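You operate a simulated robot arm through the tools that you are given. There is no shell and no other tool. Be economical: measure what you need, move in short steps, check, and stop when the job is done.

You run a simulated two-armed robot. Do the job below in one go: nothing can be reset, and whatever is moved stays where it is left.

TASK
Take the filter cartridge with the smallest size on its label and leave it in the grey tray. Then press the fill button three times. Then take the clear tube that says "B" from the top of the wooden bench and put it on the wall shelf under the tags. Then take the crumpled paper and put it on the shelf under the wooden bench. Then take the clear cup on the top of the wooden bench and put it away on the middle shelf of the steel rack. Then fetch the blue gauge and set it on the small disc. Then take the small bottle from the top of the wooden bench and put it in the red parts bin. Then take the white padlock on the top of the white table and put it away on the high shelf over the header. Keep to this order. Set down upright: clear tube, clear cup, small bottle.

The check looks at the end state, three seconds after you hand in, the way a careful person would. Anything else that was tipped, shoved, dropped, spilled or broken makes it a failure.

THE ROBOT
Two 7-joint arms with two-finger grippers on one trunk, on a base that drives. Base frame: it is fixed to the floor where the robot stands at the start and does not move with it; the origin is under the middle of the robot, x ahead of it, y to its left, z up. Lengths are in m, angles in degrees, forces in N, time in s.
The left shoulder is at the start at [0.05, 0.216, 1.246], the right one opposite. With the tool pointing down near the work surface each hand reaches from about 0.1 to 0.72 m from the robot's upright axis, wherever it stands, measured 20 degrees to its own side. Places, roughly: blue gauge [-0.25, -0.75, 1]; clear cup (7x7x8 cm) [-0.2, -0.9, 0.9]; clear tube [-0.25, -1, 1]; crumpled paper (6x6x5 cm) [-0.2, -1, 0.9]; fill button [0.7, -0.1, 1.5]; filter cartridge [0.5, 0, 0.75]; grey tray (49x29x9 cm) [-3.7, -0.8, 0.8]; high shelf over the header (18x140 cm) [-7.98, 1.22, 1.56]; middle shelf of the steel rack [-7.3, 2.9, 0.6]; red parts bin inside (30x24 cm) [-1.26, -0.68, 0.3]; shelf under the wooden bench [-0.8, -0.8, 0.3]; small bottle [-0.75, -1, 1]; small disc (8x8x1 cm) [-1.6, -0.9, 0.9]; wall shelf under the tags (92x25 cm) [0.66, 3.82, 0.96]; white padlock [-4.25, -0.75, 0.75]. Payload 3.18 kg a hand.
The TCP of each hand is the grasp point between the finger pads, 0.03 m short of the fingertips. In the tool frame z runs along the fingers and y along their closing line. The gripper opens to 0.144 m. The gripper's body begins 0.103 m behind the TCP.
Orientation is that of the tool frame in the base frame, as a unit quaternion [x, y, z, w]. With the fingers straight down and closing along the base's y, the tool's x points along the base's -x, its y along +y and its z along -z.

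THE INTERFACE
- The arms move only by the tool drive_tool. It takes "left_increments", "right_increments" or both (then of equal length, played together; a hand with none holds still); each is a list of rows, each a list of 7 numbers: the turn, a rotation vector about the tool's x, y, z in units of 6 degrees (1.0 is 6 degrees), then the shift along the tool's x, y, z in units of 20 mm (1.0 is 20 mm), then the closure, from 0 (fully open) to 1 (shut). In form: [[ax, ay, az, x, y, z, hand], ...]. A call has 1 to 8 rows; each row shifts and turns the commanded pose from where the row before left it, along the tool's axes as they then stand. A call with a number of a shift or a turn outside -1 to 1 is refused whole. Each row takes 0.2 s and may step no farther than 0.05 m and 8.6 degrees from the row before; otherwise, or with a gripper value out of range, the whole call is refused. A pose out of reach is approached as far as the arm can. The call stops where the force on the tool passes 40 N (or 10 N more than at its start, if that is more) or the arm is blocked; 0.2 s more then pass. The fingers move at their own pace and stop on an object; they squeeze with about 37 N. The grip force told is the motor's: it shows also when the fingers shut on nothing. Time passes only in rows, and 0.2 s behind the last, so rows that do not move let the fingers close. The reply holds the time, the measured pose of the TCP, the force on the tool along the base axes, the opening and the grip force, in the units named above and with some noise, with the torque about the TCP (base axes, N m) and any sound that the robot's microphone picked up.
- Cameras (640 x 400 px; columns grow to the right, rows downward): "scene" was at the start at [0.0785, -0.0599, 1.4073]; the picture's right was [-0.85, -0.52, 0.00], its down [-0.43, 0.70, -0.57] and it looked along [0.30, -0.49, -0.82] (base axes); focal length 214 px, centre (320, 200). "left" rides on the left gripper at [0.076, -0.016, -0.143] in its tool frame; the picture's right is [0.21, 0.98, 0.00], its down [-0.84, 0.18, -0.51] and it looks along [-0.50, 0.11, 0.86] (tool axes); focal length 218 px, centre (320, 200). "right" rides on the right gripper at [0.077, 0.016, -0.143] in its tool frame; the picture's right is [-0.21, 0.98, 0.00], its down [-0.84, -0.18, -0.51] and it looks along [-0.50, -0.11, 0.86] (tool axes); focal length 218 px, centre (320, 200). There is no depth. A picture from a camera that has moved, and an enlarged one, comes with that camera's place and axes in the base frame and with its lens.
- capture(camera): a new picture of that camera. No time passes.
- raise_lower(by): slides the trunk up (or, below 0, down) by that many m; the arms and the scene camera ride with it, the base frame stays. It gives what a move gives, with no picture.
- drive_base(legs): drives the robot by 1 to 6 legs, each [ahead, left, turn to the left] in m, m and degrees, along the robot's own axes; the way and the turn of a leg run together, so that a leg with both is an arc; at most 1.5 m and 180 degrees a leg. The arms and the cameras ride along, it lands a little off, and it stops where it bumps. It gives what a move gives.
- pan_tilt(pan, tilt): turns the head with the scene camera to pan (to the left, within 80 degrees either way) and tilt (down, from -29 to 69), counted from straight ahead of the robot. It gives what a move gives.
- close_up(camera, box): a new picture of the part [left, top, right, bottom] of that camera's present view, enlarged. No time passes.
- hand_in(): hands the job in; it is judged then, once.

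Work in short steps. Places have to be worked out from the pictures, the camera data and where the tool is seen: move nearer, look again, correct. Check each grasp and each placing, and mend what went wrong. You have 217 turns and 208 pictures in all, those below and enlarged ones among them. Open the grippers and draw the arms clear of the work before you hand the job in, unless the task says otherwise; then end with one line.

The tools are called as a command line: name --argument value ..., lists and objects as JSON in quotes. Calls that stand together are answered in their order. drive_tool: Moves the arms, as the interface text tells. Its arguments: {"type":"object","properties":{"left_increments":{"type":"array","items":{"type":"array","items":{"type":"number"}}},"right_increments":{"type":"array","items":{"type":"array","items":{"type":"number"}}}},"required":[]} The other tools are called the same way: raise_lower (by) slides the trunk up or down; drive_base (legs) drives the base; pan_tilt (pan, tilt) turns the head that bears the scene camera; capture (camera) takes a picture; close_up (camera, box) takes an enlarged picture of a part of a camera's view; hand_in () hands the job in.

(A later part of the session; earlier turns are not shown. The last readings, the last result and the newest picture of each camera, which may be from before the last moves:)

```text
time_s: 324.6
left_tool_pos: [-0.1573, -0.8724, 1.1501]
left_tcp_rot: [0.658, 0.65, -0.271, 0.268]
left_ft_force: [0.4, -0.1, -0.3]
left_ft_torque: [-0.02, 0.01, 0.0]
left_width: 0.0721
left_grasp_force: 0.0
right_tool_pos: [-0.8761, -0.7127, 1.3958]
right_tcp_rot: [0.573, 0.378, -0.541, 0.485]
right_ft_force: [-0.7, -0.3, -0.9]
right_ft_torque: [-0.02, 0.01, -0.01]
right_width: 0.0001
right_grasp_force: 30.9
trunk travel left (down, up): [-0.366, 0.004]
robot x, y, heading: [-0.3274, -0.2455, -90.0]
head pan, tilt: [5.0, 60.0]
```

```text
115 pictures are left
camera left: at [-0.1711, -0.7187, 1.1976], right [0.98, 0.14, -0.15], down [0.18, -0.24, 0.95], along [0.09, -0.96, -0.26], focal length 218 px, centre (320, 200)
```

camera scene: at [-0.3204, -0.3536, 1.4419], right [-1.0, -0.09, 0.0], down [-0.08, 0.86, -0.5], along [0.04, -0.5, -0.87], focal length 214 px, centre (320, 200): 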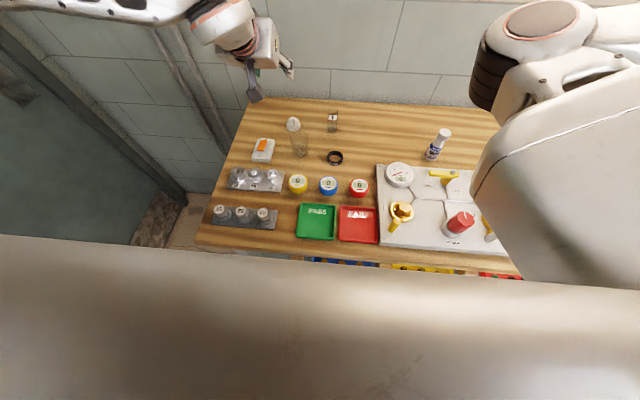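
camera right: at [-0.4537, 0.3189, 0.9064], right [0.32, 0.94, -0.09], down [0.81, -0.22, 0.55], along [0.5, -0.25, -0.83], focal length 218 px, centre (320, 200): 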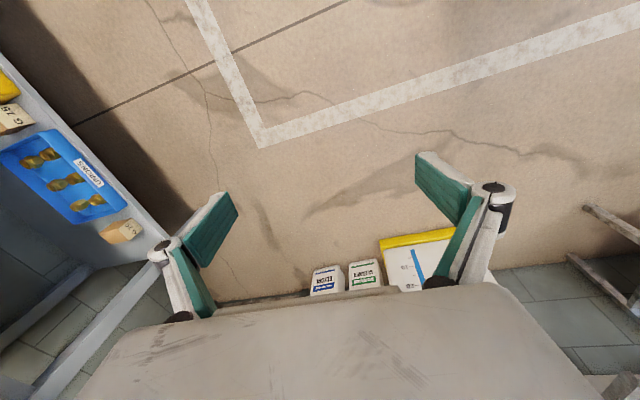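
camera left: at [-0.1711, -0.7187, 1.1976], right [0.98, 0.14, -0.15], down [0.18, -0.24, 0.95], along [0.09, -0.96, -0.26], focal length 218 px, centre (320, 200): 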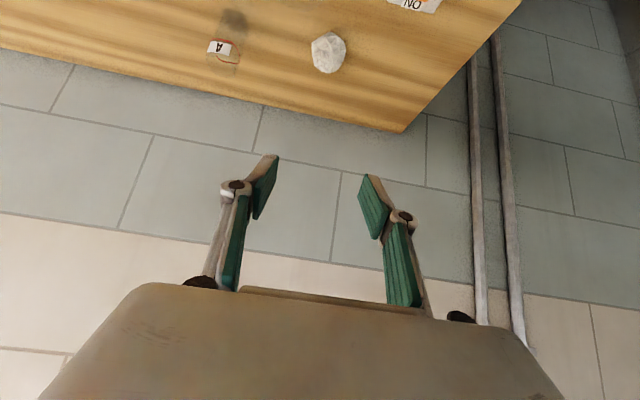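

Paper at (-0.17, -0.976, 0.90), with the cup just in front of it. I use a steeper tool (20° pitch) so the wrist camera passes above the cup.

drive_tool --left_increments '[[0, 0.834, 0, 0, 0, 0, 0.3], [0, 0.834, 0, 0, 0, 0, 0.3], [0, 0.834, 0, 0, 0, 0, 0.3], [0, 0.834, 0, 0, 0, 0, 0.3], [0, 0.834, 0, 0, 0, 0, 0.3]]'

drive_tool --left_increments '[[0, 0, 0, -0.33, -0.08, 0.99, 0.3], [0, 0, 0, -0.33, -0.08, 0.99, 0.3], [0, 0, 0, -0.33, -0.08, 0.99, 0.3], [0, 0, 0, -0.33, -0.08, 0.99, 0.3], [0, 0, 0, -0.33, -0.08, 0.99, 0.3], [0, 0, 0, -0.33, -0.08, 0.99, 0.3], [0, 0, 0, -0.33, -0.08, 0.99, 0.3], [0, 0, 0, -0.33, -0.08, 0.99, 0.3]]'

capture --camera "left"

close_up --camera "scene" --box '[200, 40, 400, 240]'

```text
time_s: 325.8
left_tool_pos: [-0.1575, -0.8732, 1.1505]
left_tcp_rot: [0.701, 0.692, -0.122, 0.12]
left_ft_force: [0.7, -0.2, 0.7]
left_ft_torque: [-0.01, 0.0, -0.01]
left_width: 0.1011
left_grasp_force: 0.0
right_tool_pos: [-0.875, -0.7145, 1.3948]
right_tcp_rot: [0.573, 0.379, -0.541, 0.485]
right_ft_force: [0.9, 0.0, 0.3]
right_ft_torque: [0.04, 0.01, -0.01]
right_width: 0.0
right_grasp_force: 31.0
trunk travel left (down, up): [-0.366, 0.004]
robot x, y, heading: [-0.3288, -0.2494, -89.9]
head pan, tilt: [5.0, 60.0]
```

```text
time_s: 327.6
left_tool_pos: [-0.1722, -0.9769, 1.0179]
left_tcp_rot: [0.7, 0.693, -0.121, 0.121]
left_ft_force: [-0.5, -0.2, 0.0]
left_ft_torque: [0.0, 0.02, 0.05]
left_width: 0.1007
left_grasp_force: 0.1
right_tool_pos: [-0.8762, -0.7142, 1.3958]
right_tcp_rot: [0.573, 0.379, -0.541, 0.485]
right_ft_force: [-0.1, -0.1, -0.3]
right_ft_torque: [-0.02, 0.02, 0.02]
right_width: 0.0002
right_grasp_force: 30.2
trunk travel left (down, up): [-0.366, 0.004]
robot x, y, heading: [-0.3269, -0.2507, -89.9]
head pan, tilt: [5.0, 60.0]
```

```text
114 pictures are left
camera left: at [-0.1851, -0.8584, 1.1267], right [0.98, 0.18, -0.07], down [0.17, -0.62, 0.76], along [0.1, -0.76, -0.64], focal length 218 px, centre (320, 200)
```

left: 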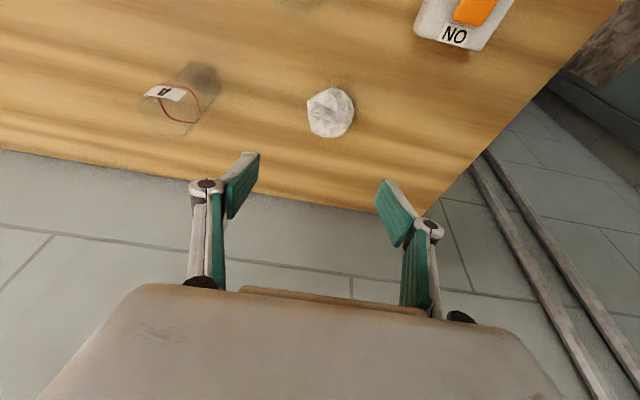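

```text
2.00 times, centred on (300, 140) of scene
camera zoom: at [-0.3206, -0.3544, 1.4417], right [-1.0, -0.09, 0.0], down [-0.08, 0.86, -0.5], along [0.04, -0.5, -0.87], focal length 429 px, centre (360, 320)
```

zoom: 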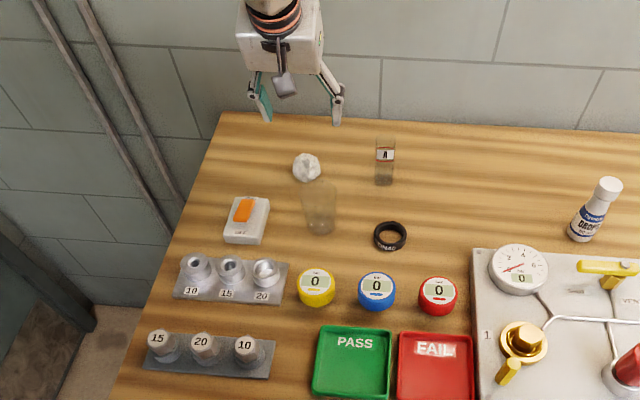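

Centred over the paper. I lower, keeping the fingertips just above the bench, and close.

drive_tool --left_increments '[[0, 0, 0, 0.36, 0.05, 0.99, 0.3], [0, 0, 0, 0.36, 0.05, 0.99, 0.3], [0, 0, 0, 0.36, 0.05, 0.99, 0.3], [0, 0, 0, 0.36, 0.05, 0.99, 0.3], [0, 0, 0, 0.36, 0.05, 0.99, 0.3], [0, 0, 0, 0, 0, 0, 0.6], [0, 0, 0, 0, 0, 0, 0.9], [0, 0, 0, 0, 0, 0, 0.9]]'

capture --camera "left"

```text
time_s: 329.4
left_tool_pos: [-0.1676, -0.9758, 0.913]
left_tcp_rot: [0.701, 0.692, -0.122, 0.121]
left_ft_force: [0.3, -0.1, -0.6]
left_ft_torque: [-0.01, -0.01, -0.01]
left_width: 0.0453
left_grasp_force: 37.1
right_tool_pos: [-0.8762, -0.7123, 1.3961]
right_tcp_rot: [0.573, 0.379, -0.541, 0.485]
right_ft_force: [-1.2, -0.7, -0.6]
right_ft_torque: [-0.02, -0.01, 0.03]
right_width: 0.0002
right_grasp_force: 30.9
trunk travel left (down, up): [-0.366, 0.004]
robot x, y, heading: [-0.3256, -0.2458, -90.0]
head pan, tilt: [5.0, 60.0]
```

```text
112 pictures are left
camera left: at [-0.181, -0.8571, 1.0229], right [0.98, 0.18, -0.07], down [0.17, -0.62, 0.76], along [0.1, -0.76, -0.64], focal length 218 px, centre (320, 200)
```

left: 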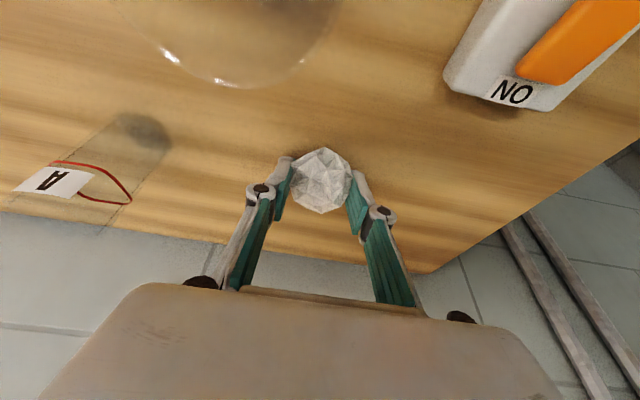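

Paper gripped. I lift, draw back, then back the base off and lower my view to study the under-shelf.

drive_tool --left_increments '[[0, 0, 0, -0.34, 0, -0.94, 1], [0, 0, 0, -0.34, 0, -0.94, 1], [0, 0, 0, -0.34, 0, -0.94, 1], [0, 0, 0, -0.34, 0, -0.94, 1], [0, 0, 0, -0.34, 0, -0.94, 1], [0, 0, 0, -0.34, 0, -0.94, 1], [0, 0, 0, -0.34, 0, -0.94, 1], [0, 0, 0, -0.34, 0, -0.94, 1]]'

drive_base --legs '[[-0.75, -0.4, 0]]'

pan_tilt --pan 0 --tilt 40

close_up --camera "scene" --box '[180, 130, 500, 330]'

```text
time_s: 331.2
left_tool_pos: [-0.1661, -0.9758, 1.0745]
left_tcp_rot: [0.701, 0.692, -0.122, 0.121]
left_ft_force: [-0.9, 1.6, -0.6]
left_ft_torque: [-0.02, 0.02, -0.02]
left_width: 0.0471
left_grasp_force: 36.8
right_tool_pos: [-0.8772, -0.713, 1.3969]
right_tcp_rot: [0.573, 0.379, -0.541, 0.486]
right_ft_force: [0.4, 0.2, -0.2]
right_ft_torque: [0.01, 0.02, 0.01]
right_width: 0.0
right_grasp_force: 31.1
trunk travel left (down, up): [-0.366, 0.004]
robot x, y, heading: [-0.3238, -0.2508, -89.9]
head pan, tilt: [5.0, 60.0]
```

```text
time_s: 335.6
left_tool_pos: [-0.5643, -0.2367, 1.0748]
left_tcp_rot: [0.7, 0.693, -0.122, 0.122]
left_ft_force: [0.0, 0.1, 0.0]
left_ft_torque: [0.0, 0.0, 0.01]
left_width: 0.0457
left_grasp_force: 37.6
right_tool_pos: [-1.2735, 0.0239, 1.3956]
right_tcp_rot: [0.573, 0.379, -0.541, 0.485]
right_ft_force: [0.2, 1.2, 0.0]
right_ft_torque: [0.0, -0.01, 0.01]
right_width: 0.0001
right_grasp_force: 31.2
trunk travel left (down, up): [-0.366, 0.004]
robot x, y, heading: [-0.7255, 0.4928, -89.5]
head pan, tilt: [5.0, 60.0]
```

```text
time_s: 336.5
left_tool_pos: [-0.5642, -0.2376, 1.0732]
left_tcp_rot: [0.7, 0.693, -0.122, 0.121]
left_ft_force: [-0.9, -0.1, 0.7]
left_ft_torque: [-0.03, 0.01, 0.0]
left_width: 0.0456
left_grasp_force: 36.7
right_tool_pos: [-1.274, 0.0242, 1.3959]
right_tcp_rot: [0.573, 0.379, -0.541, 0.485]
right_ft_force: [-0.5, 0.7, 0.3]
right_ft_torque: [0.01, -0.02, 0.0]
right_width: 0.0
right_grasp_force: 30.7
trunk travel left (down, up): [-0.366, 0.004]
robot x, y, heading: [-0.7272, 0.4879, -89.8]
head pan, tilt: [0.0, 40.0]
```

```text
2.00 times, centred on (340, 230) of scene
camera zoom: at [-0.7252, 0.3657, 1.4684], right [-1.0, 0.0, 0.0], down [0.0, 0.64, -0.77], along [0.0, -0.77, -0.64], focal length 429 px, centre (280, 140)
```

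zoom: 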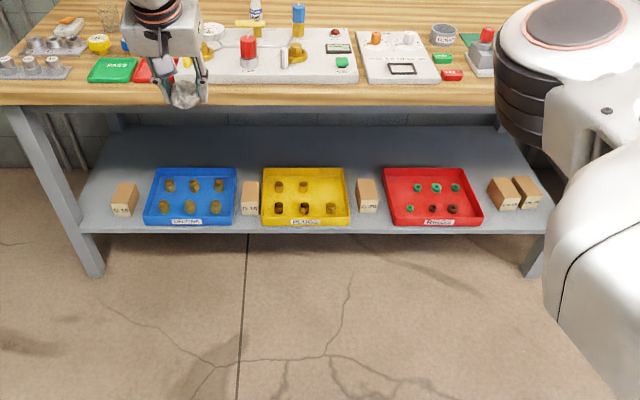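

Behind the wooden block between the yellow and red bins there is a ~12 cm free gap. I zoom in to measure it.

close_up --camera "scene" --box '[290, 190, 400, 260]'

```text
5.71 times, centred on (345, 225) of scene
camera zoom: at [-0.7252, 0.3657, 1.4684], right [-1.0, 0.0, 0.0], down [0.0, 0.64, -0.77], along [0.0, -0.77, -0.64], focal length 1226 px, centre (177, 57)
```

zoom: 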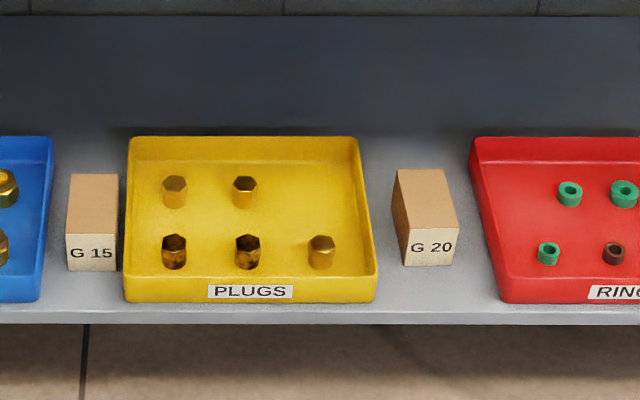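

Target: x≈-1.054, y≈-0.83 on the shelf (z≈0.30). I retract the hand, set 45° pitch, and reposition the base further back so the torso can lower.

drive_tool --left_increments '[[0, 0, 0, 0.94, 0, -0.342, 1], [0, 0, 0, 0.94, 0, -0.342, 1], [0, 0, 0, 0.94, 0, -0.342, 1], [0, 0, 0, 0.94, 0, -0.342, 1], [0, 0, 0, 0.94, 0, -0.342, 1], [0, 0, 0, 0.94, 0, -0.342, 1], [0, 0, 0, 0.94, 0, -0.342, 1], [0, 0, 0, 0.94, 0, -0.342, 1]]'

drive_tool --left_increments '[[0, 0, 0, 0.94, 0, -0.342, 1], [0, 0, 0, 0.94, 0, -0.342, 1], [0, -0.834, 0, 0, 0, 0, 1], [0, -0.834, 0, 0, 0, 0, 1], [0, -0.834, 0, 0, 0, 0, 1], [0, -0.834, 0, 0, 0, 0, 1], [0, -0.834, 0, 0, 0, 0, 1]]'

drive_base --legs '[[0.44, -0.5, -0.2]]'

raise_lower --by -0.36

pan_tilt --pan 15 --tilt 40

capture --camera "scene"

capture --camera "left"

```text
time_s: 338.3
left_tool_pos: [-0.5621, -0.0792, 1.0758]
left_tcp_rot: [0.7, 0.693, -0.123, 0.121]
left_ft_force: [-1.2, -1.0, -0.2]
left_ft_torque: [-0.01, -0.01, 0.01]
left_width: 0.0451
left_grasp_force: 37.2
right_tool_pos: [-1.274, 0.0247, 1.3966]
right_tcp_rot: [0.572, 0.38, -0.541, 0.486]
right_ft_force: [-0.3, -0.1, -0.3]
right_ft_torque: [0.0, 0.01, 0.01]
right_width: 0.0004
right_grasp_force: 30.8
trunk travel left (down, up): [-0.366, 0.004]
robot x, y, heading: [-0.7237, 0.4932, -89.9]
head pan, tilt: [0.0, 40.0]
```

```text
time_s: 339.9
left_tool_pos: [-0.5614, -0.0371, 1.0747]
left_tcp_rot: [0.658, 0.649, -0.273, 0.268]
left_ft_force: [0.2, 0.4, 0.5]
left_ft_torque: [0.0, 0.01, 0.0]
left_width: 0.0453
left_grasp_force: 36.7
right_tool_pos: [-1.2749, 0.0236, 1.3952]
right_tcp_rot: [0.572, 0.379, -0.54, 0.486]
right_ft_force: [1.4, 0.4, 1.3]
right_ft_torque: [0.04, -0.05, 0.01]
right_width: 0.0
right_grasp_force: 30.6
trunk travel left (down, up): [-0.366, 0.004]
robot x, y, heading: [-0.7292, 0.4929, -89.7]
head pan, tilt: [0.0, 40.0]
```

```text
time_s: 344.8
left_tool_pos: [-1.063, -0.4776, 1.0754]
left_tcp_rot: [0.658, 0.649, -0.271, 0.268]
left_ft_force: [0.3, 0.2, -0.3]
left_ft_torque: [-0.01, 0.0, 0.0]
left_width: 0.0425
left_grasp_force: 36.6
right_tool_pos: [-1.776, -0.4157, 1.3962]
right_tcp_rot: [0.572, 0.38, -0.54, 0.486]
right_ft_force: [-0.1, -0.4, 0.8]
right_ft_torque: [0.0, 0.0, -0.04]
right_width: 0.0
right_grasp_force: 30.8
trunk travel left (down, up): [-0.366, 0.004]
robot x, y, heading: [-1.2293, 0.0522, -89.7]
head pan, tilt: [0.0, 40.0]
```

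```text
time_s: 348.3
left_tool_pos: [-1.0645, -0.3752, 0.5017]
left_tcp_rot: [0.705, 0.704, -0.063, 0.061]
left_ft_force: [-0.6, 0.0, 0.2]
left_ft_torque: [0.05, 0.01, -0.04]
left_width: 0.0426
left_grasp_force: 36.9
right_tool_pos: [-1.7792, -0.501, 0.6893]
right_tcp_rot: [0.718, 0.563, -0.343, 0.22]
right_ft_force: [0.8, 0.2, -0.9]
right_ft_torque: [0.0, 0.01, 0.03]
right_width: 0.0
right_grasp_force: 31.2
trunk travel left (down, up): [-0.006, 0.364]
robot x, y, heading: [-1.228, 0.0503, -90.0]
head pan, tilt: [0.0, 40.0]
```

```text
time_s: 349.1
left_tool_pos: [-1.0635, -0.3743, 0.5]
left_tcp_rot: [0.705, 0.703, -0.064, 0.062]
left_ft_force: [0.7, -0.1, 0.1]
left_ft_torque: [-0.02, 0.01, 0.01]
left_width: 0.0425
left_grasp_force: 36.6
right_tool_pos: [-1.7796, -0.5001, 0.6886]
right_tcp_rot: [0.718, 0.564, -0.342, 0.22]
right_ft_force: [0.6, 0.0, -0.5]
right_ft_torque: [0.05, 0.02, 0.0]
right_width: 0.0001
right_grasp_force: 30.6
trunk travel left (down, up): [-0.006, 0.364]
robot x, y, heading: [-1.2248, 0.055, -89.7]
head pan, tilt: [15.0, 40.0]
```

```text
109 pictures are left
camera scene: at [-1.2096, -0.2968, 1.0694], right [-0.96, -0.26, 0.0], down [-0.16, 0.61, -0.78], along [0.21, -0.75, -0.63], focal length 214 px, centre (320, 200)
```

scene: 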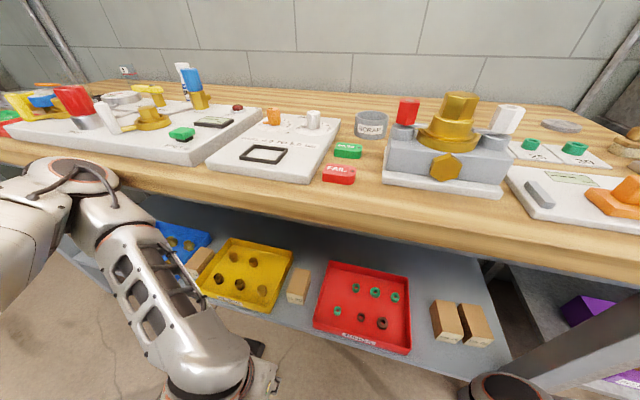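

```text
108 pictures are left
camera left: at [-1.0796, -0.2757, 0.6282], right [0.98, 0.2, -0.04], down [0.18, -0.74, 0.65], along [0.1, -0.64, -0.76], focal length 218 px, centre (320, 200)
```

left: 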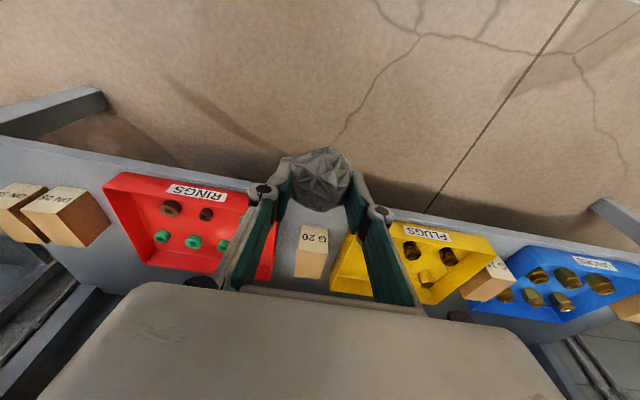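

The torso leaned and tilted the hand, but nothing touched. I pitch the tool back up to 45° while moving forward under the bench top.

drive_tool --left_increments '[[0, -0.834, 0, -0.98, 0.1, 0.17, 1], [0, -0.834, 0, -0.96, 0.1, 0.28, 1], [0, -0.834, 0, -0.93, 0.1, 0.37, 1], [0, -0.834, 0, -0.88, 0.1, 0.47, 1], [0, -0.834, 0, -0.84, 0.1, 0.54, 1], [0, -0.834, 0, -0.78, 0, 0.63, 1], [0, -0.834, 0, -0.7, 0, 0.7, 1], [0, 0, 0, -0.7, 0, 0.7, 1]]'

capture --camera "left"

capture --camera "scene"

```text
time_s: 351.1
left_tool_pos: [-1.1115, -0.5692, 0.5499]
left_tcp_rot: [0.622, 0.695, -0.252, 0.258]
left_ft_force: [-0.7, 0.4, 0.1]
left_ft_torque: [0.02, 0.03, 0.02]
left_width: 0.0431
left_grasp_force: 37.1
left hand out of reach, approached as far as the arm can: row 2, 3, 4, 5, 6, 7
right_tool_pos: [-1.7785, -0.508, 0.678]
right_tcp_rot: [0.721, 0.567, -0.338, 0.209]
right_ft_force: [0.8, -0.2, 0.3]
right_ft_torque: [-0.01, 0.03, 0.01]
right_width: 0.0
right_grasp_force: 30.8
trunk travel left (down, up): [-0.006, 0.364]
robot x, y, heading: [-1.226, 0.0496, -90.0]
head pan, tilt: [15.0, 40.0]
stopped in row 8 (left hand): the arm was blocked; the commanded pose is now the measured one
```

```text
107 pictures are left
camera left: at [-1.1402, -0.4206, 0.604], right [0.95, 0.25, -0.17], down [0.24, -0.26, 0.94], along [0.19, -0.93, -0.31], focal length 218 px, centre (320, 200)
```

left: 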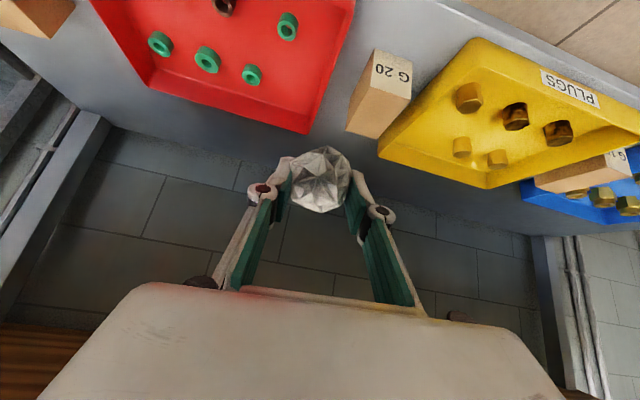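

```text
106 pictures are left
camera scene: at [-1.2045, -0.3161, 1.0604], right [-0.97, -0.26, 0.0], down [-0.17, 0.62, -0.77], along [0.2, -0.74, -0.64], focal length 214 px, centre (320, 200)
```

scene: 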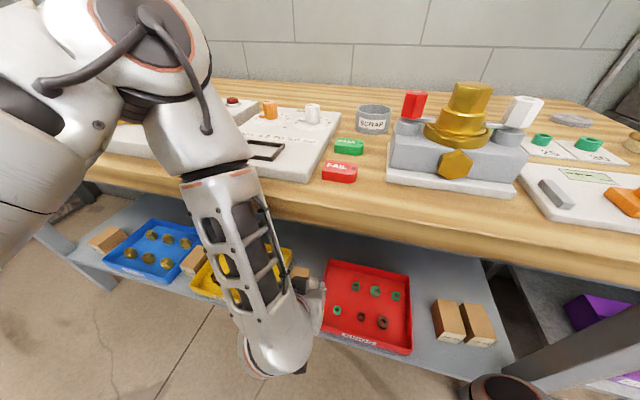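

The elbow rides up against the bench from this close stance. I back the base straight away to free the arm, then look.

drive_base --legs '[[-0.3, 0, 0]]'

capture --camera "scene"

```text
time_s: 353.1
left_tool_pos: [-1.1123, -0.266, 0.5495]
left_tcp_rot: [0.623, 0.694, -0.253, 0.257]
left_ft_force: [-0.2, -0.3, -0.1]
left_ft_torque: [-0.01, 0.01, 0.01]
left_width: 0.0432
left_grasp_force: 37.1
right_tool_pos: [-1.7786, -0.2035, 0.6785]
right_tcp_rot: [0.722, 0.567, -0.339, 0.208]
right_ft_force: [-0.2, 0.7, 1.0]
right_ft_torque: [0.0, -0.04, 0.01]
right_width: 0.0
right_grasp_force: 30.7
trunk travel left (down, up): [-0.006, 0.364]
robot x, y, heading: [-1.2271, 0.355, -90.0]
head pan, tilt: [15.0, 40.0]
```

```text
105 pictures are left
camera scene: at [-1.2052, -0.0117, 1.0605], right [-0.97, -0.26, 0.0], down [-0.17, 0.62, -0.77], along [0.2, -0.74, -0.64], focal length 214 px, centre (320, 200)
```

scene: 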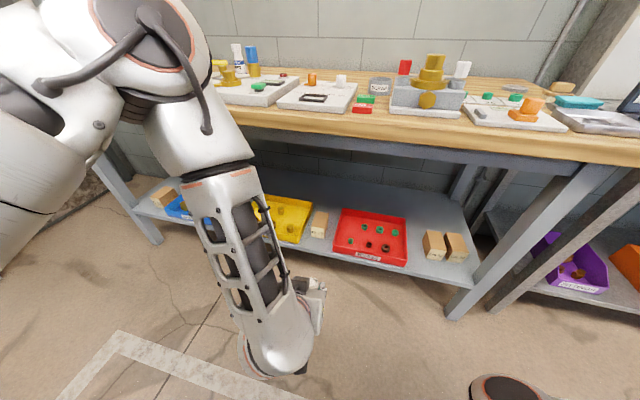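

The arm was simply too folded there. From further back I extend it forward and low with 55° pitch, so the base can then carry the hand in under the bench.

drive_tool --left_increments '[[0, 0, 0, -0.4, 0.18, 0.97, 1], [0, 0, 0, -0.4, 0.18, 0.97, 1], [0.16, -0.7, 0.27, -0.4, 0.18, 0.97, 1], [0.16, -0.7, 0.27, -0.4, 0.18, 0.97, 1], [0.16, -0.7, 0.27, -0.4, 0.18, 0.97, 1], [0, 0, 0, -0.4, 0.18, 0.97, 1], [0, 0, 0, -0.4, 0.18, 0.97, 1], [0, 0, 0, -0.4, 0.18, 0.97, 1]]'

drive_tool --left_increments '[[0, 0, 0, -0.4, 0.18, 0.97, 1], [0, 0, 0, -0.4, 0.18, 0.97, 1], [0, 0, 0, -0.4, 0.18, 0.97, 1], [0, 0, 0, -0.4, 0.18, 0.97, 1], [0, 0, 0, -0.4, 0.18, 0.97, 1], [0, 0, 0, -0.4, 0.18, 0.97, 1]]'

capture --camera "left"

capture --camera "scene"

```text
time_s: 354.9
left_tool_pos: [-1.1715, -0.4481, 0.5633]
left_tcp_rot: [0.627, 0.631, -0.321, 0.326]
left_ft_force: [-0.8, -0.1, 0.4]
left_ft_torque: [0.03, 0.03, -0.01]
left_width: 0.0431
left_grasp_force: 37.4
left hand out of reach, approached as far as the arm can: row 1, 2, 3, 4, 5, 6
right_tool_pos: [-1.7774, -0.2041, 0.6774]
right_tcp_rot: [0.721, 0.567, -0.339, 0.209]
right_ft_force: [-0.4, -0.3, 0.9]
right_ft_torque: [-0.02, 0.03, -0.01]
right_width: 0.0001
right_grasp_force: 31.2
trunk travel left (down, up): [-0.006, 0.364]
robot x, y, heading: [-1.2276, 0.3537, -89.8]
head pan, tilt: [15.0, 40.0]
```

```text
time_s: 356.3
left_tool_pos: [-1.1505, -0.5726, 0.5377]
left_tcp_rot: [0.626, 0.629, -0.325, 0.326]
left_ft_force: [0.0, -0.3, 0.4]
left_ft_torque: [0.0, -0.02, 0.0]
left_width: 0.0433
left_grasp_force: 36.8
right_tool_pos: [-1.7782, -0.2035, 0.678]
right_tcp_rot: [0.722, 0.567, -0.338, 0.209]
right_ft_force: [0.2, 0.5, -0.3]
right_ft_torque: [0.0, 0.0, -0.02]
right_width: 0.0
right_grasp_force: 31.1
trunk travel left (down, up): [-0.006, 0.364]
robot x, y, heading: [-1.223, 0.3548, -89.9]
head pan, tilt: [15.0, 40.0]
```

```text
104 pictures are left
camera left: at [-1.1668, -0.4141, 0.5578], right [0.98, 0.12, -0.17], down [0.18, -0.07, 0.98], along [0.11, -0.99, -0.09], focal length 218 px, centre (320, 200)
```

left: 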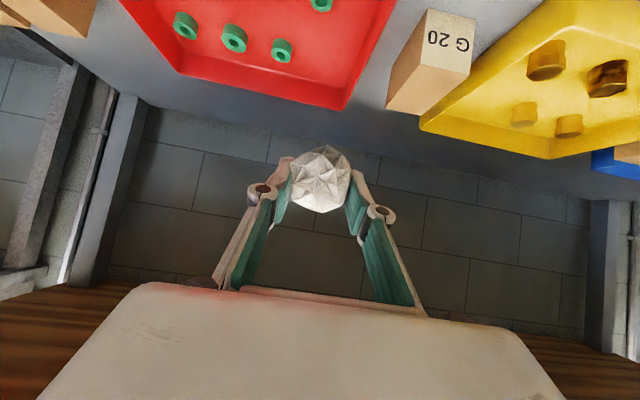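

```text
103 pictures are left
camera scene: at [-1.2053, -0.012, 1.0603], right [-0.97, -0.26, 0.0], down [-0.17, 0.62, -0.77], along [0.2, -0.74, -0.64], focal length 214 px, centre (320, 200)
```

scene: 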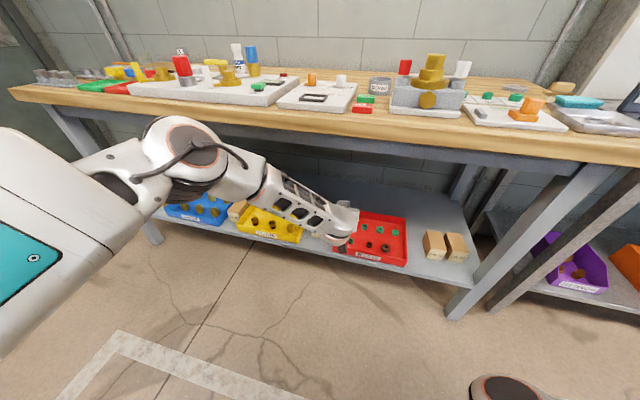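

The arm now lies low and flat. I shift the base 0.1 m left and extend the arm further forward and down.

drive_base --legs '[[0, 0.1, 0]]'

drive_tool --left_increments '[[0, 0, 0, 0.08, 0, 0.97, 1], [0, 0, 0, 0.08, 0, 0.97, 1], [0, 0, 0, 0.08, 0, 0.97, 1], [0, 0, 0, 0.08, 0, 0.97, 1], [0, 0, 0, 0.08, 0, 0.97, 1], [0, 0, 0, 0.08, 0, 0.97, 1], [0, 0, 0, 0.08, 0, 0.97, 1]]'

capture --camera "left"

capture --camera "scene"

```text
time_s: 357.9
left_tool_pos: [-1.051, -0.5727, 0.538]
left_tcp_rot: [0.626, 0.629, -0.325, 0.326]
left_ft_force: [0.0, 0.6, -0.3]
left_ft_torque: [0.02, 0.02, -0.02]
left_width: 0.0432
left_grasp_force: 36.9
right_tool_pos: [-1.68, -0.2043, 0.678]
right_tcp_rot: [0.722, 0.567, -0.338, 0.208]
right_ft_force: [-0.2, 0.3, 0.5]
right_ft_torque: [0.03, 0.01, 0.05]
right_width: 0.0003
right_grasp_force: 30.7
trunk travel left (down, up): [-0.006, 0.364]
robot x, y, heading: [-1.1307, 0.3525, -90.0]
head pan, tilt: [15.0, 40.0]
```

```text
time_s: 359.5
left_tool_pos: [-1.0466, -0.6524, 0.4687]
left_tcp_rot: [0.626, 0.63, -0.325, 0.325]
left_ft_force: [-0.1, 0.2, -0.7]
left_ft_torque: [-0.03, 0.03, -0.04]
left_width: 0.0431
left_grasp_force: 37.0
left hand out of reach, approached as far as the arm can: row 6, 7
right_tool_pos: [-1.6792, -0.2048, 0.6792]
right_tcp_rot: [0.722, 0.567, -0.338, 0.209]
right_ft_force: [0.5, -0.2, -0.6]
right_ft_torque: [-0.04, -0.02, 0.02]
right_width: 0.0002
right_grasp_force: 30.5
trunk travel left (down, up): [-0.006, 0.364]
robot x, y, heading: [-1.128, 0.3538, -89.9]
head pan, tilt: [15.0, 40.0]
```

```text
102 pictures are left
camera left: at [-1.0645, -0.4931, 0.4889], right [0.98, 0.12, -0.17], down [0.18, -0.07, 0.98], along [0.11, -0.99, -0.09], focal length 218 px, centre (320, 200)
```

left: 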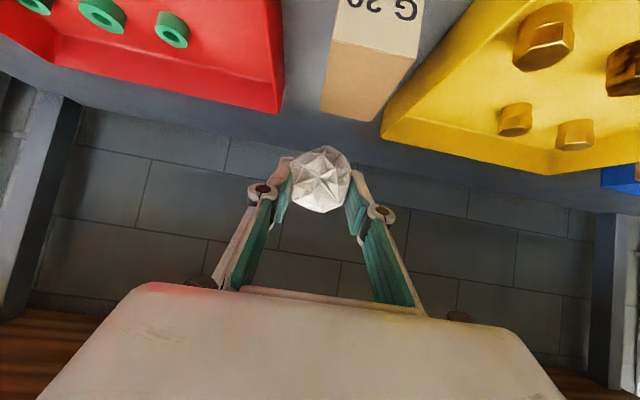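

```text
101 pictures are left
camera scene: at [-1.1062, -0.0119, 1.0604], right [-0.97, -0.26, 0.0], down [-0.17, 0.62, -0.77], along [0.2, -0.74, -0.64], focal length 214 px, centre (320, 200)
```

scene: 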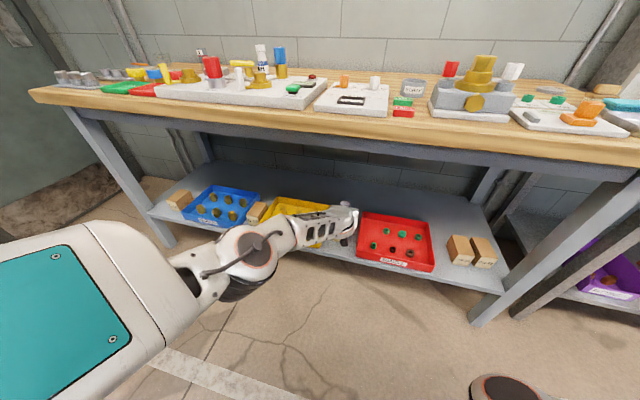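

Arm stretched low and clear. I drive the base 0.17 m forward to carry the paper over the gap.

drive_base --legs '[[0.17, 0, 0]]'

capture --camera "left"

capture --camera "scene"

```text
time_s: 360.9
left_tool_pos: [-1.0482, -0.8173, 0.4684]
left_tcp_rot: [0.626, 0.628, -0.326, 0.326]
left_ft_force: [0.0, 0.0, -0.1]
left_ft_torque: [-0.03, -0.02, 0.01]
left_width: 0.0417
left_grasp_force: 36.6
right_tool_pos: [-1.6819, -0.3694, 0.6778]
right_tcp_rot: [0.721, 0.567, -0.338, 0.21]
right_ft_force: [0.3, -0.4, 0.4]
right_ft_torque: [-0.03, 0.0, -0.01]
right_width: 0.0
right_grasp_force: 30.7
trunk travel left (down, up): [-0.006, 0.364]
robot x, y, heading: [-1.1301, 0.1922, -90.1]
head pan, tilt: [15.0, 40.0]
```

```text
100 pictures are left
camera left: at [-1.065, -0.6584, 0.4888], right [0.98, 0.12, -0.17], down [0.18, -0.07, 0.98], along [0.11, -0.99, -0.09], focal length 218 px, centre (320, 200)
```

left: 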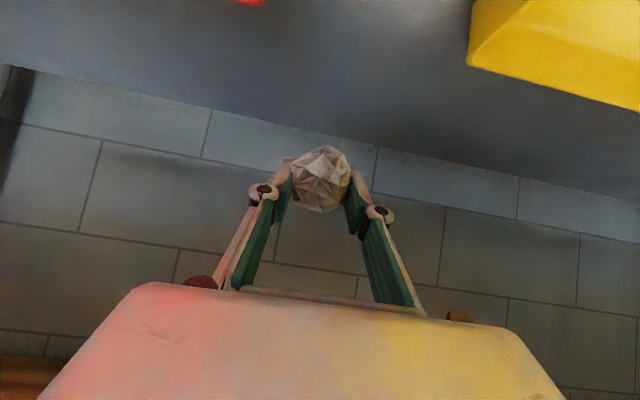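

```text
99 pictures are left
camera scene: at [-1.1064, -0.1771, 1.0602], right [-0.97, -0.26, 0.0], down [-0.17, 0.62, -0.77], along [0.2, -0.74, -0.64], focal length 214 px, centre (320, 200)
```

scene: 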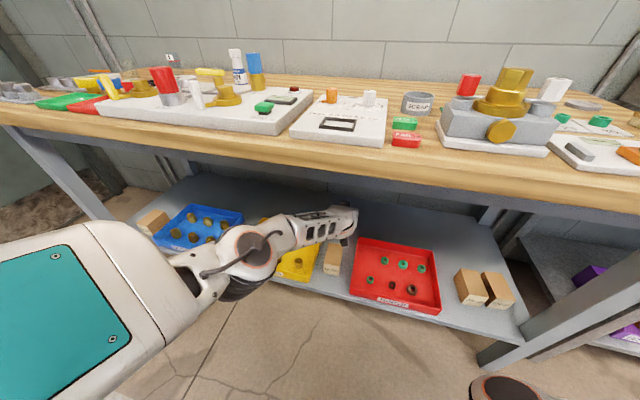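

Over the gap. I lower about 9 cm carefully.

drive_tool --left_increments '[[0, 0, 0, 0.74, 0, 0.52, 1], [0, 0, 0, 0.74, 0, 0.52, 1], [0, 0, 0, 0.74, 0, 0.52, 1], [0, 0, 0, 0.74, 0, 0.52, 1]]'

capture --camera "left"

close_up --camera "scene" --box '[240, 170, 460, 320]'

```text
time_s: 361.9
left_tool_pos: [-1.0268, -0.7994, 0.4215]
left_tcp_rot: [0.626, 0.629, -0.326, 0.326]
left_ft_force: [-0.1, 0.2, 0.5]
left_ft_torque: [0.02, -0.01, 0.02]
left_width: 0.0439
left_grasp_force: 37.2
left hand out of reach, approached as far as the arm can: row 1, 2, 3, 4
right_tool_pos: [-1.6795, -0.3694, 0.6782]
right_tcp_rot: [0.721, 0.568, -0.338, 0.209]
right_ft_force: [0.5, 0.2, -0.1]
right_ft_torque: [-0.01, 0.02, 0.0]
right_width: 0.0
right_grasp_force: 30.7
trunk travel left (down, up): [-0.006, 0.364]
robot x, y, heading: [-1.1275, 0.1894, -90.3]
head pan, tilt: [15.0, 40.0]
```

```text
98 pictures are left
camera left: at [-1.0439, -0.6405, 0.4417], right [0.98, 0.12, -0.17], down [0.18, -0.07, 0.98], along [0.11, -0.99, -0.09], focal length 218 px, centre (320, 200)
```

left: 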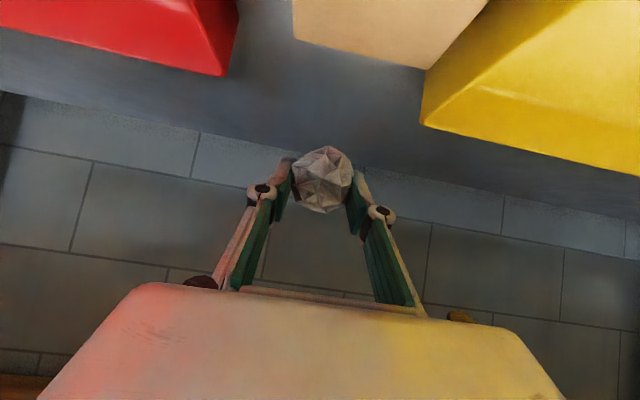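

```text
2.67 times, centred on (350, 245) of scene
camera zoom: at [-1.1069, -0.1768, 1.0605], right [-0.97, -0.26, 0.0], down [-0.17, 0.62, -0.77], along [0.2, -0.74, -0.64], focal length 572 px, centre (240, 80)
```

zoom: 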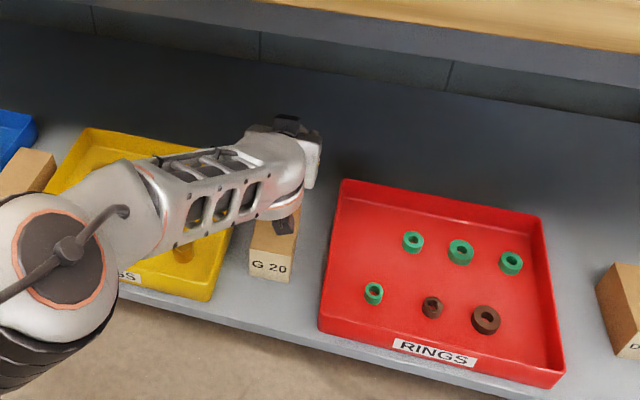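

The arm is at full stretch. I drive 6 cm closer and lower to about 3 cm above the shelf, keeping the wrist camera clear of the block.

drive_base --legs '[[0.06, 0, 0]]'

drive_tool --left_increments '[[0, 0, 0, 0.55, -0.3, 0.35, 1], [0, 0, 0, 0.55, -0.3, 0.35, 1], [0, 0, 0, 0.55, -0.3, 0.35, 1]]'

capture --camera "left"

close_up --camera "scene" --box '[240, 170, 460, 320]'

```text
time_s: 362.9
left_tool_pos: [-1.0283, -0.8591, 0.4214]
left_tcp_rot: [0.627, 0.629, -0.326, 0.324]
left_ft_force: [-0.5, 0.5, -0.5]
left_ft_torque: [0.01, 0.0, 0.01]
left_width: 0.0441
left_grasp_force: 37.3
right_tool_pos: [-1.6799, -0.4272, 0.6785]
right_tcp_rot: [0.721, 0.568, -0.338, 0.209]
right_ft_force: [-0.7, 0.2, -0.5]
right_ft_torque: [0.01, -0.01, -0.01]
right_width: 0.0
right_grasp_force: 30.6
trunk travel left (down, up): [-0.006, 0.364]
robot x, y, heading: [-1.1312, 0.1293, -89.8]
head pan, tilt: [15.0, 40.0]
```

```text
time_s: 363.7
left_tool_pos: [-1.0316, -0.8437, 0.3989]
left_tcp_rot: [0.626, 0.63, -0.325, 0.326]
left_ft_force: [-0.1, 0.5, -0.7]
left_ft_torque: [-0.02, 0.02, -0.01]
left_width: 0.0435
left_grasp_force: 37.4
left hand out of reach, approached as far as the arm can: row 1, 2, 3
right_tool_pos: [-1.6809, -0.4271, 0.6771]
right_tcp_rot: [0.722, 0.567, -0.339, 0.209]
right_ft_force: [0.0, 0.4, 0.5]
right_ft_torque: [0.01, -0.01, -0.01]
right_width: 0.0
right_grasp_force: 30.8
trunk travel left (down, up): [-0.006, 0.364]
robot x, y, heading: [-1.1278, 0.1307, -89.9]
head pan, tilt: [15.0, 40.0]
```

```text
96 pictures are left
camera left: at [-1.0484, -0.6843, 0.419], right [0.98, 0.12, -0.17], down [0.18, -0.07, 0.98], along [0.11, -0.99, -0.09], focal length 218 px, centre (320, 200)
```

left: 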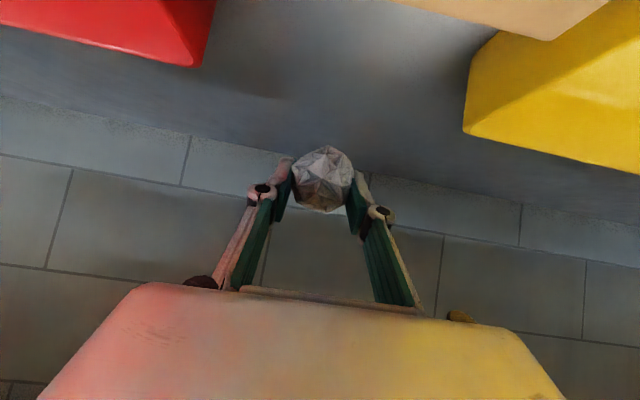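

```text
2.67 times, centred on (350, 245) of scene
camera zoom: at [-1.1069, -0.2362, 1.0602], right [-0.97, -0.26, 0.0], down [-0.17, 0.62, -0.77], along [0.2, -0.74, -0.64], focal length 572 px, centre (240, 80)
```

zoom: 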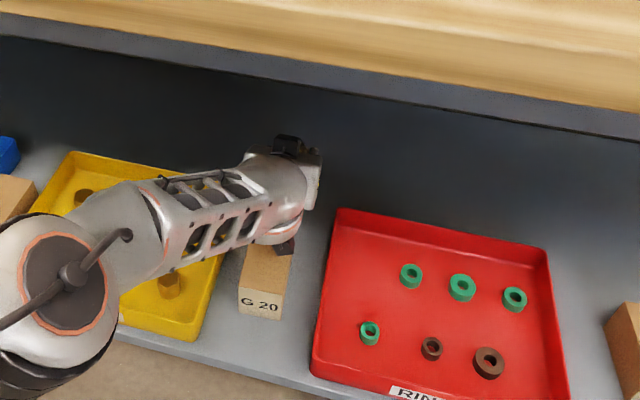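

Drive 5 cm closer still and lower the rest.

drive_base --legs '[[0.06, 0, 0]]'

drive_tool --left_increments '[[0, 0, 0, 0.7, -0.3, 0.2, 1], [0, 0, 0, 0.7, -0.3, 0.2, 1], [0, 0, 0, 0.7, 0, 0.2, 1]]'

capture --camera "left"

capture --camera "scene"

```text
time_s: 364.6
left_tool_pos: [-1.0323, -0.9027, 0.3993]
left_tcp_rot: [0.627, 0.629, -0.326, 0.325]
left_ft_force: [0.0, -0.2, 0.7]
left_ft_torque: [-0.02, 0.03, 0.03]
left_width: 0.0435
left_grasp_force: 37.1
right_tool_pos: [-1.6801, -0.4886, 0.6778]
right_tcp_rot: [0.722, 0.566, -0.338, 0.208]
right_ft_force: [-0.1, -0.1, 0.8]
right_ft_torque: [0.01, -0.01, 0.0]
right_width: 0.0001
right_grasp_force: 30.5
trunk travel left (down, up): [-0.006, 0.364]
robot x, y, heading: [-1.1265, 0.0653, -89.9]
head pan, tilt: [15.0, 40.0]
```

```text
time_s: 365.4
left_tool_pos: [-1.0286, -0.8812, 0.3653]
left_tcp_rot: [0.626, 0.628, -0.327, 0.325]
left_ft_force: [-4.9, 1.8, 7.9]
left_ft_torque: [1.49, 0.06, 0.67]
left_width: 0.0431
left_grasp_force: 36.4
left hand out of reach, approached as far as the arm can: row 1, 2, 3
right_tool_pos: [-1.6798, -0.4857, 0.6806]
right_tcp_rot: [0.721, 0.566, -0.339, 0.209]
right_ft_force: [-0.1, -0.7, 0.4]
right_ft_torque: [0.01, -0.04, 0.02]
right_width: 0.0001
right_grasp_force: 31.0
trunk travel left (down, up): [-0.006, 0.364]
robot x, y, heading: [-1.1294, 0.0717, -89.8]
head pan, tilt: [15.0, 40.0]
```

```text
94 pictures are left
camera left: at [-1.045, -0.721, 0.3855], right [0.98, 0.12, -0.17], down [0.18, -0.07, 0.98], along [0.11, -0.99, -0.09], focal length 218 px, centre (320, 200)
```

left: 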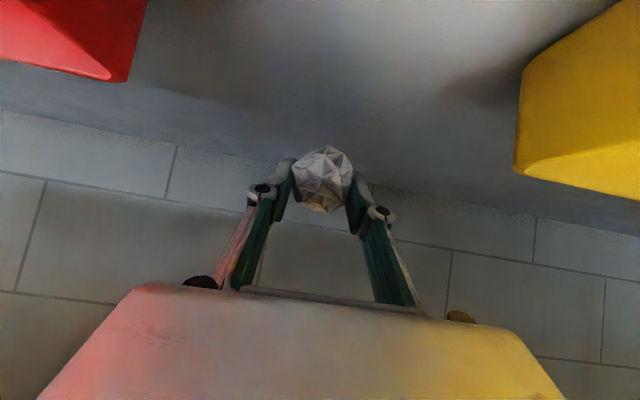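

```text
93 pictures are left
camera scene: at [-1.1069, -0.2944, 1.061], right [-0.97, -0.26, 0.0], down [-0.17, 0.62, -0.77], along [0.2, -0.74, -0.64], focal length 214 px, centre (320, 200)
```

scene: 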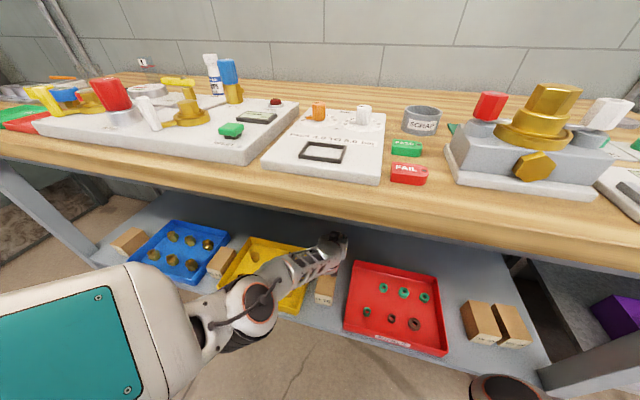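

The wrist camera just touched the block top. I raise 1.5 cm and release the paper, which drops only a few centimetres.

drive_tool --left_increments '[[0, 0, 0, -0.31, 0, -0.22, 1], [0, 0, 0, -0.31, 0, -0.22, 1]]'

drive_tool --left_increments '[[0, 0, 0, 0, 0, 0, 0.6], [0, 0, 0, 0, 0, 0, 0.3], [0, 0, 0, 0, 0, 0, 0.3], [0, 0, 0, 0, 0, 0, 0.3]]'

capture --camera "left"

```text
time_s: 366.0
left_tool_pos: [-1.0288, -0.8844, 0.3738]
left_tcp_rot: [0.626, 0.629, -0.326, 0.326]
left_ft_force: [0.2, -0.4, 1.2]
left_ft_torque: [0.02, 0.0, -0.05]
left_width: 0.0435
left_grasp_force: 37.7
left hand out of reach, approached as far as the arm can: row 1, 2
right_tool_pos: [-1.6791, -0.4881, 0.6781]
right_tcp_rot: [0.722, 0.567, -0.338, 0.208]
right_ft_force: [-0.8, 0.3, 0.2]
right_ft_torque: [-0.02, 0.0, 0.0]
right_width: 0.0
right_grasp_force: 30.8
trunk travel left (down, up): [-0.006, 0.364]
robot x, y, heading: [-1.1308, 0.072, -90.1]
head pan, tilt: [15.0, 40.0]
```

```text
time_s: 367.0
left_tool_pos: [-1.029, -0.8861, 0.3738]
left_tcp_rot: [0.626, 0.629, -0.326, 0.326]
left_ft_force: [0.1, -0.5, -0.8]
left_ft_torque: [-0.01, -0.01, 0.01]
left_width: 0.1006
left_grasp_force: 0.1
right_tool_pos: [-1.6795, -0.4873, 0.6783]
right_tcp_rot: [0.721, 0.567, -0.339, 0.21]
right_ft_force: [0.6, -0.1, -0.4]
right_ft_torque: [0.01, 0.04, -0.01]
right_width: 0.0
right_grasp_force: 30.6
trunk travel left (down, up): [-0.006, 0.364]
robot x, y, heading: [-1.1305, 0.0698, -90.0]
head pan, tilt: [15.0, 40.0]
```

```text
92 pictures are left
camera left: at [-1.0448, -0.7259, 0.3941], right [0.98, 0.12, -0.17], down [0.18, -0.07, 0.98], along [0.11, -0.99, -0.09], focal length 218 px, centre (320, 200)
```

left: 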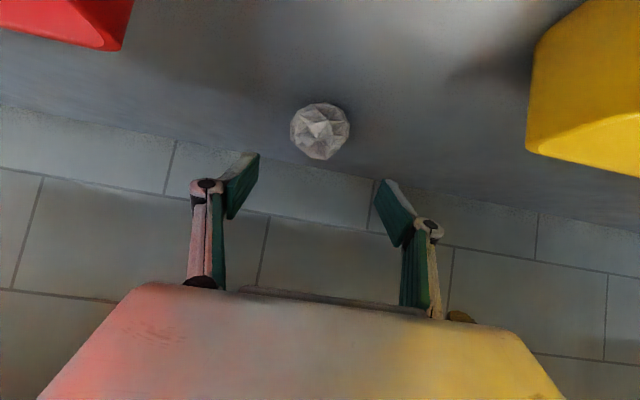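

Paper rests on the shelf. I raise the hand, back out, and check the shelf.

drive_tool --left_increments '[[0, 0, 0, -0.82, 0, -0.57, 0.3], [0, 0, 0, -0.82, 0, -0.57, 0.3], [0, 0, 0, -0.82, 0, -0.57, 0.3], [0, 0, 0, -0.82, 0, -0.57, 0.3]]'

drive_base --legs '[[-0.5, 0, 0]]'

raise_lower --by 0.36

pan_tilt --pan 0 --tilt 40

capture --camera "scene"

```text
time_s: 368.0
left_tool_pos: [-1.0322, -0.8932, 0.4324]
left_tcp_rot: [0.628, 0.63, -0.322, 0.324]
left_ft_force: [0.6, 0.5, -0.6]
left_ft_torque: [0.02, -0.02, -0.04]
left_width: 0.1006
left_grasp_force: 0.0
left hand out of reach, approached as far as the arm can: row 1, 2, 3
right_tool_pos: [-1.6792, -0.484, 0.6767]
right_tcp_rot: [0.721, 0.568, -0.338, 0.208]
right_ft_force: [0.5, 0.6, 0.4]
right_ft_torque: [-0.04, 0.0, 0.0]
right_width: 0.0
right_grasp_force: 30.8
trunk travel left (down, up): [-0.006, 0.364]
robot x, y, heading: [-1.1307, 0.0709, -89.8]
head pan, tilt: [15.0, 40.0]
```

```text
time_s: 371.0
left_tool_pos: [-1.0268, -0.4032, 0.4426]
left_tcp_rot: [0.624, 0.632, -0.325, 0.327]
left_ft_force: [-0.4, -0.3, -0.3]
left_ft_torque: [0.0, 0.0, -0.01]
left_width: 0.1008
left_grasp_force: 0.1
right_tool_pos: [-1.6767, 0.0082, 0.6786]
right_tcp_rot: [0.719, 0.569, -0.338, 0.211]
right_ft_force: [-0.4, 0.6, -0.1]
right_ft_torque: [0.0, 0.02, 0.02]
right_width: 0.0001
right_grasp_force: 30.8
trunk travel left (down, up): [-0.006, 0.364]
robot x, y, heading: [-1.1295, 0.5716, -89.6]
head pan, tilt: [15.0, 40.0]
```

```text
time_s: 372.7
left_tool_pos: [-1.0282, -0.4424, 1.0534]
left_tcp_rot: [0.526, 0.531, -0.469, 0.471]
left_ft_force: [-0.7, -0.2, 0.1]
left_ft_torque: [-0.09, -0.01, 0.01]
left_width: 0.1008
left_grasp_force: 0.1
right_tool_pos: [-1.7363, 0.0069, 0.9727]
right_tcp_rot: [0.714, 0.482, -0.428, 0.273]
right_ft_force: [-0.7, 0.3, 0.2]
right_ft_torque: [0.0, 0.01, 0.0]
right_width: 0.0
right_grasp_force: 30.6
trunk travel left (down, up): [-0.172, 0.197]
robot x, y, heading: [-1.1317, 0.5722, -89.6]
head pan, tilt: [15.0, 40.0]
stopped: the arm was blocked; the commanded pose is now the measured one
```

```text
time_s: 373.5
left_tool_pos: [-1.0268, -0.4456, 1.0449]
left_tcp_rot: [0.526, 0.533, -0.468, 0.47]
left_ft_force: [0.1, 0.2, -0.3]
left_ft_torque: [0.04, -0.01, -0.03]
left_width: 0.1008
left_grasp_force: 0.1
right_tool_pos: [-1.7363, 0.0039, 0.9671]
right_tcp_rot: [0.716, 0.483, -0.426, 0.27]
right_ft_force: [-0.1, 0.0, -0.2]
right_ft_torque: [0.03, 0.02, 0.02]
right_width: 0.0001
right_grasp_force: 31.0
trunk travel left (down, up): [-0.172, 0.197]
robot x, y, heading: [-1.1327, 0.5706, -89.8]
head pan, tilt: [0.0, 40.0]
```

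```text
91 pictures are left
camera scene: at [-1.1284, 0.3669, 1.2697], right [-1.0, -0.01, 0.0], down [0.0, 0.64, -0.77], along [0.01, -0.77, -0.64], focal length 214 px, centre (320, 200)
```

scene: 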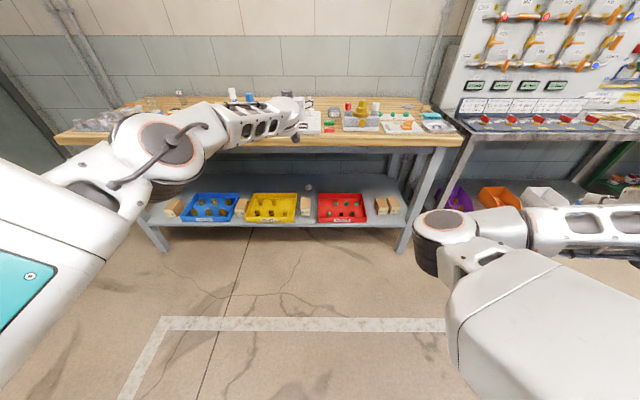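

Paper is on the shelf behind the block, everything else in place. I continue raising the trunk.

raise_lower --by 0.19

close_up --camera "scene" --box '[150, 150, 420, 260]'

```text
time_s: 374.9
left_tool_pos: [-1.0285, -0.3912, 1.3704]
left_tcp_rot: [0.476, 0.481, -0.52, 0.521]
left_ft_force: [0.4, -0.7, 0.2]
left_ft_torque: [-0.02, 0.0, 0.0]
left_width: 0.101
left_grasp_force: 0.0
right_tool_pos: [-1.7754, 0.019, 1.1799]
right_tcp_rot: [0.707, 0.423, -0.477, 0.305]
right_ft_force: [-0.5, -1.1, 0.0]
right_ft_torque: [-0.05, 0.01, 0.02]
right_width: 0.0
right_grasp_force: 30.8
trunk travel left (down, up): [-0.302, 0.068]
robot x, y, heading: [-1.1323, 0.5738, -89.6]
head pan, tilt: [0.0, 40.0]
stopped: the arm was blocked; the commanded pose is now the measured one
```

```text
2.37 times, centred on (285, 205) of scene
camera zoom: at [-1.1291, 0.4447, 1.4057], right [-1.0, -0.01, 0.0], down [0.0, 0.64, -0.77], along [0.01, -0.77, -0.64], focal length 508 px, centre (403, 188)
```

zoom: 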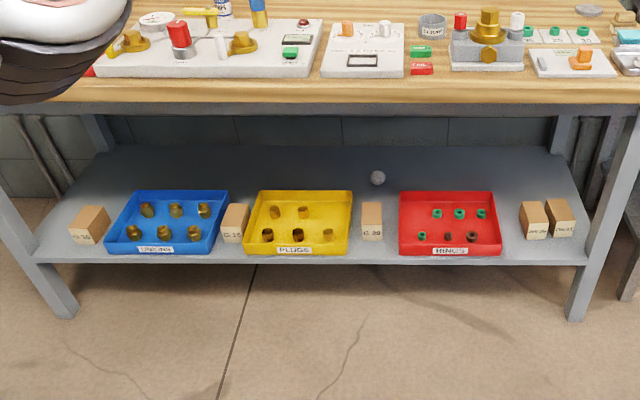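

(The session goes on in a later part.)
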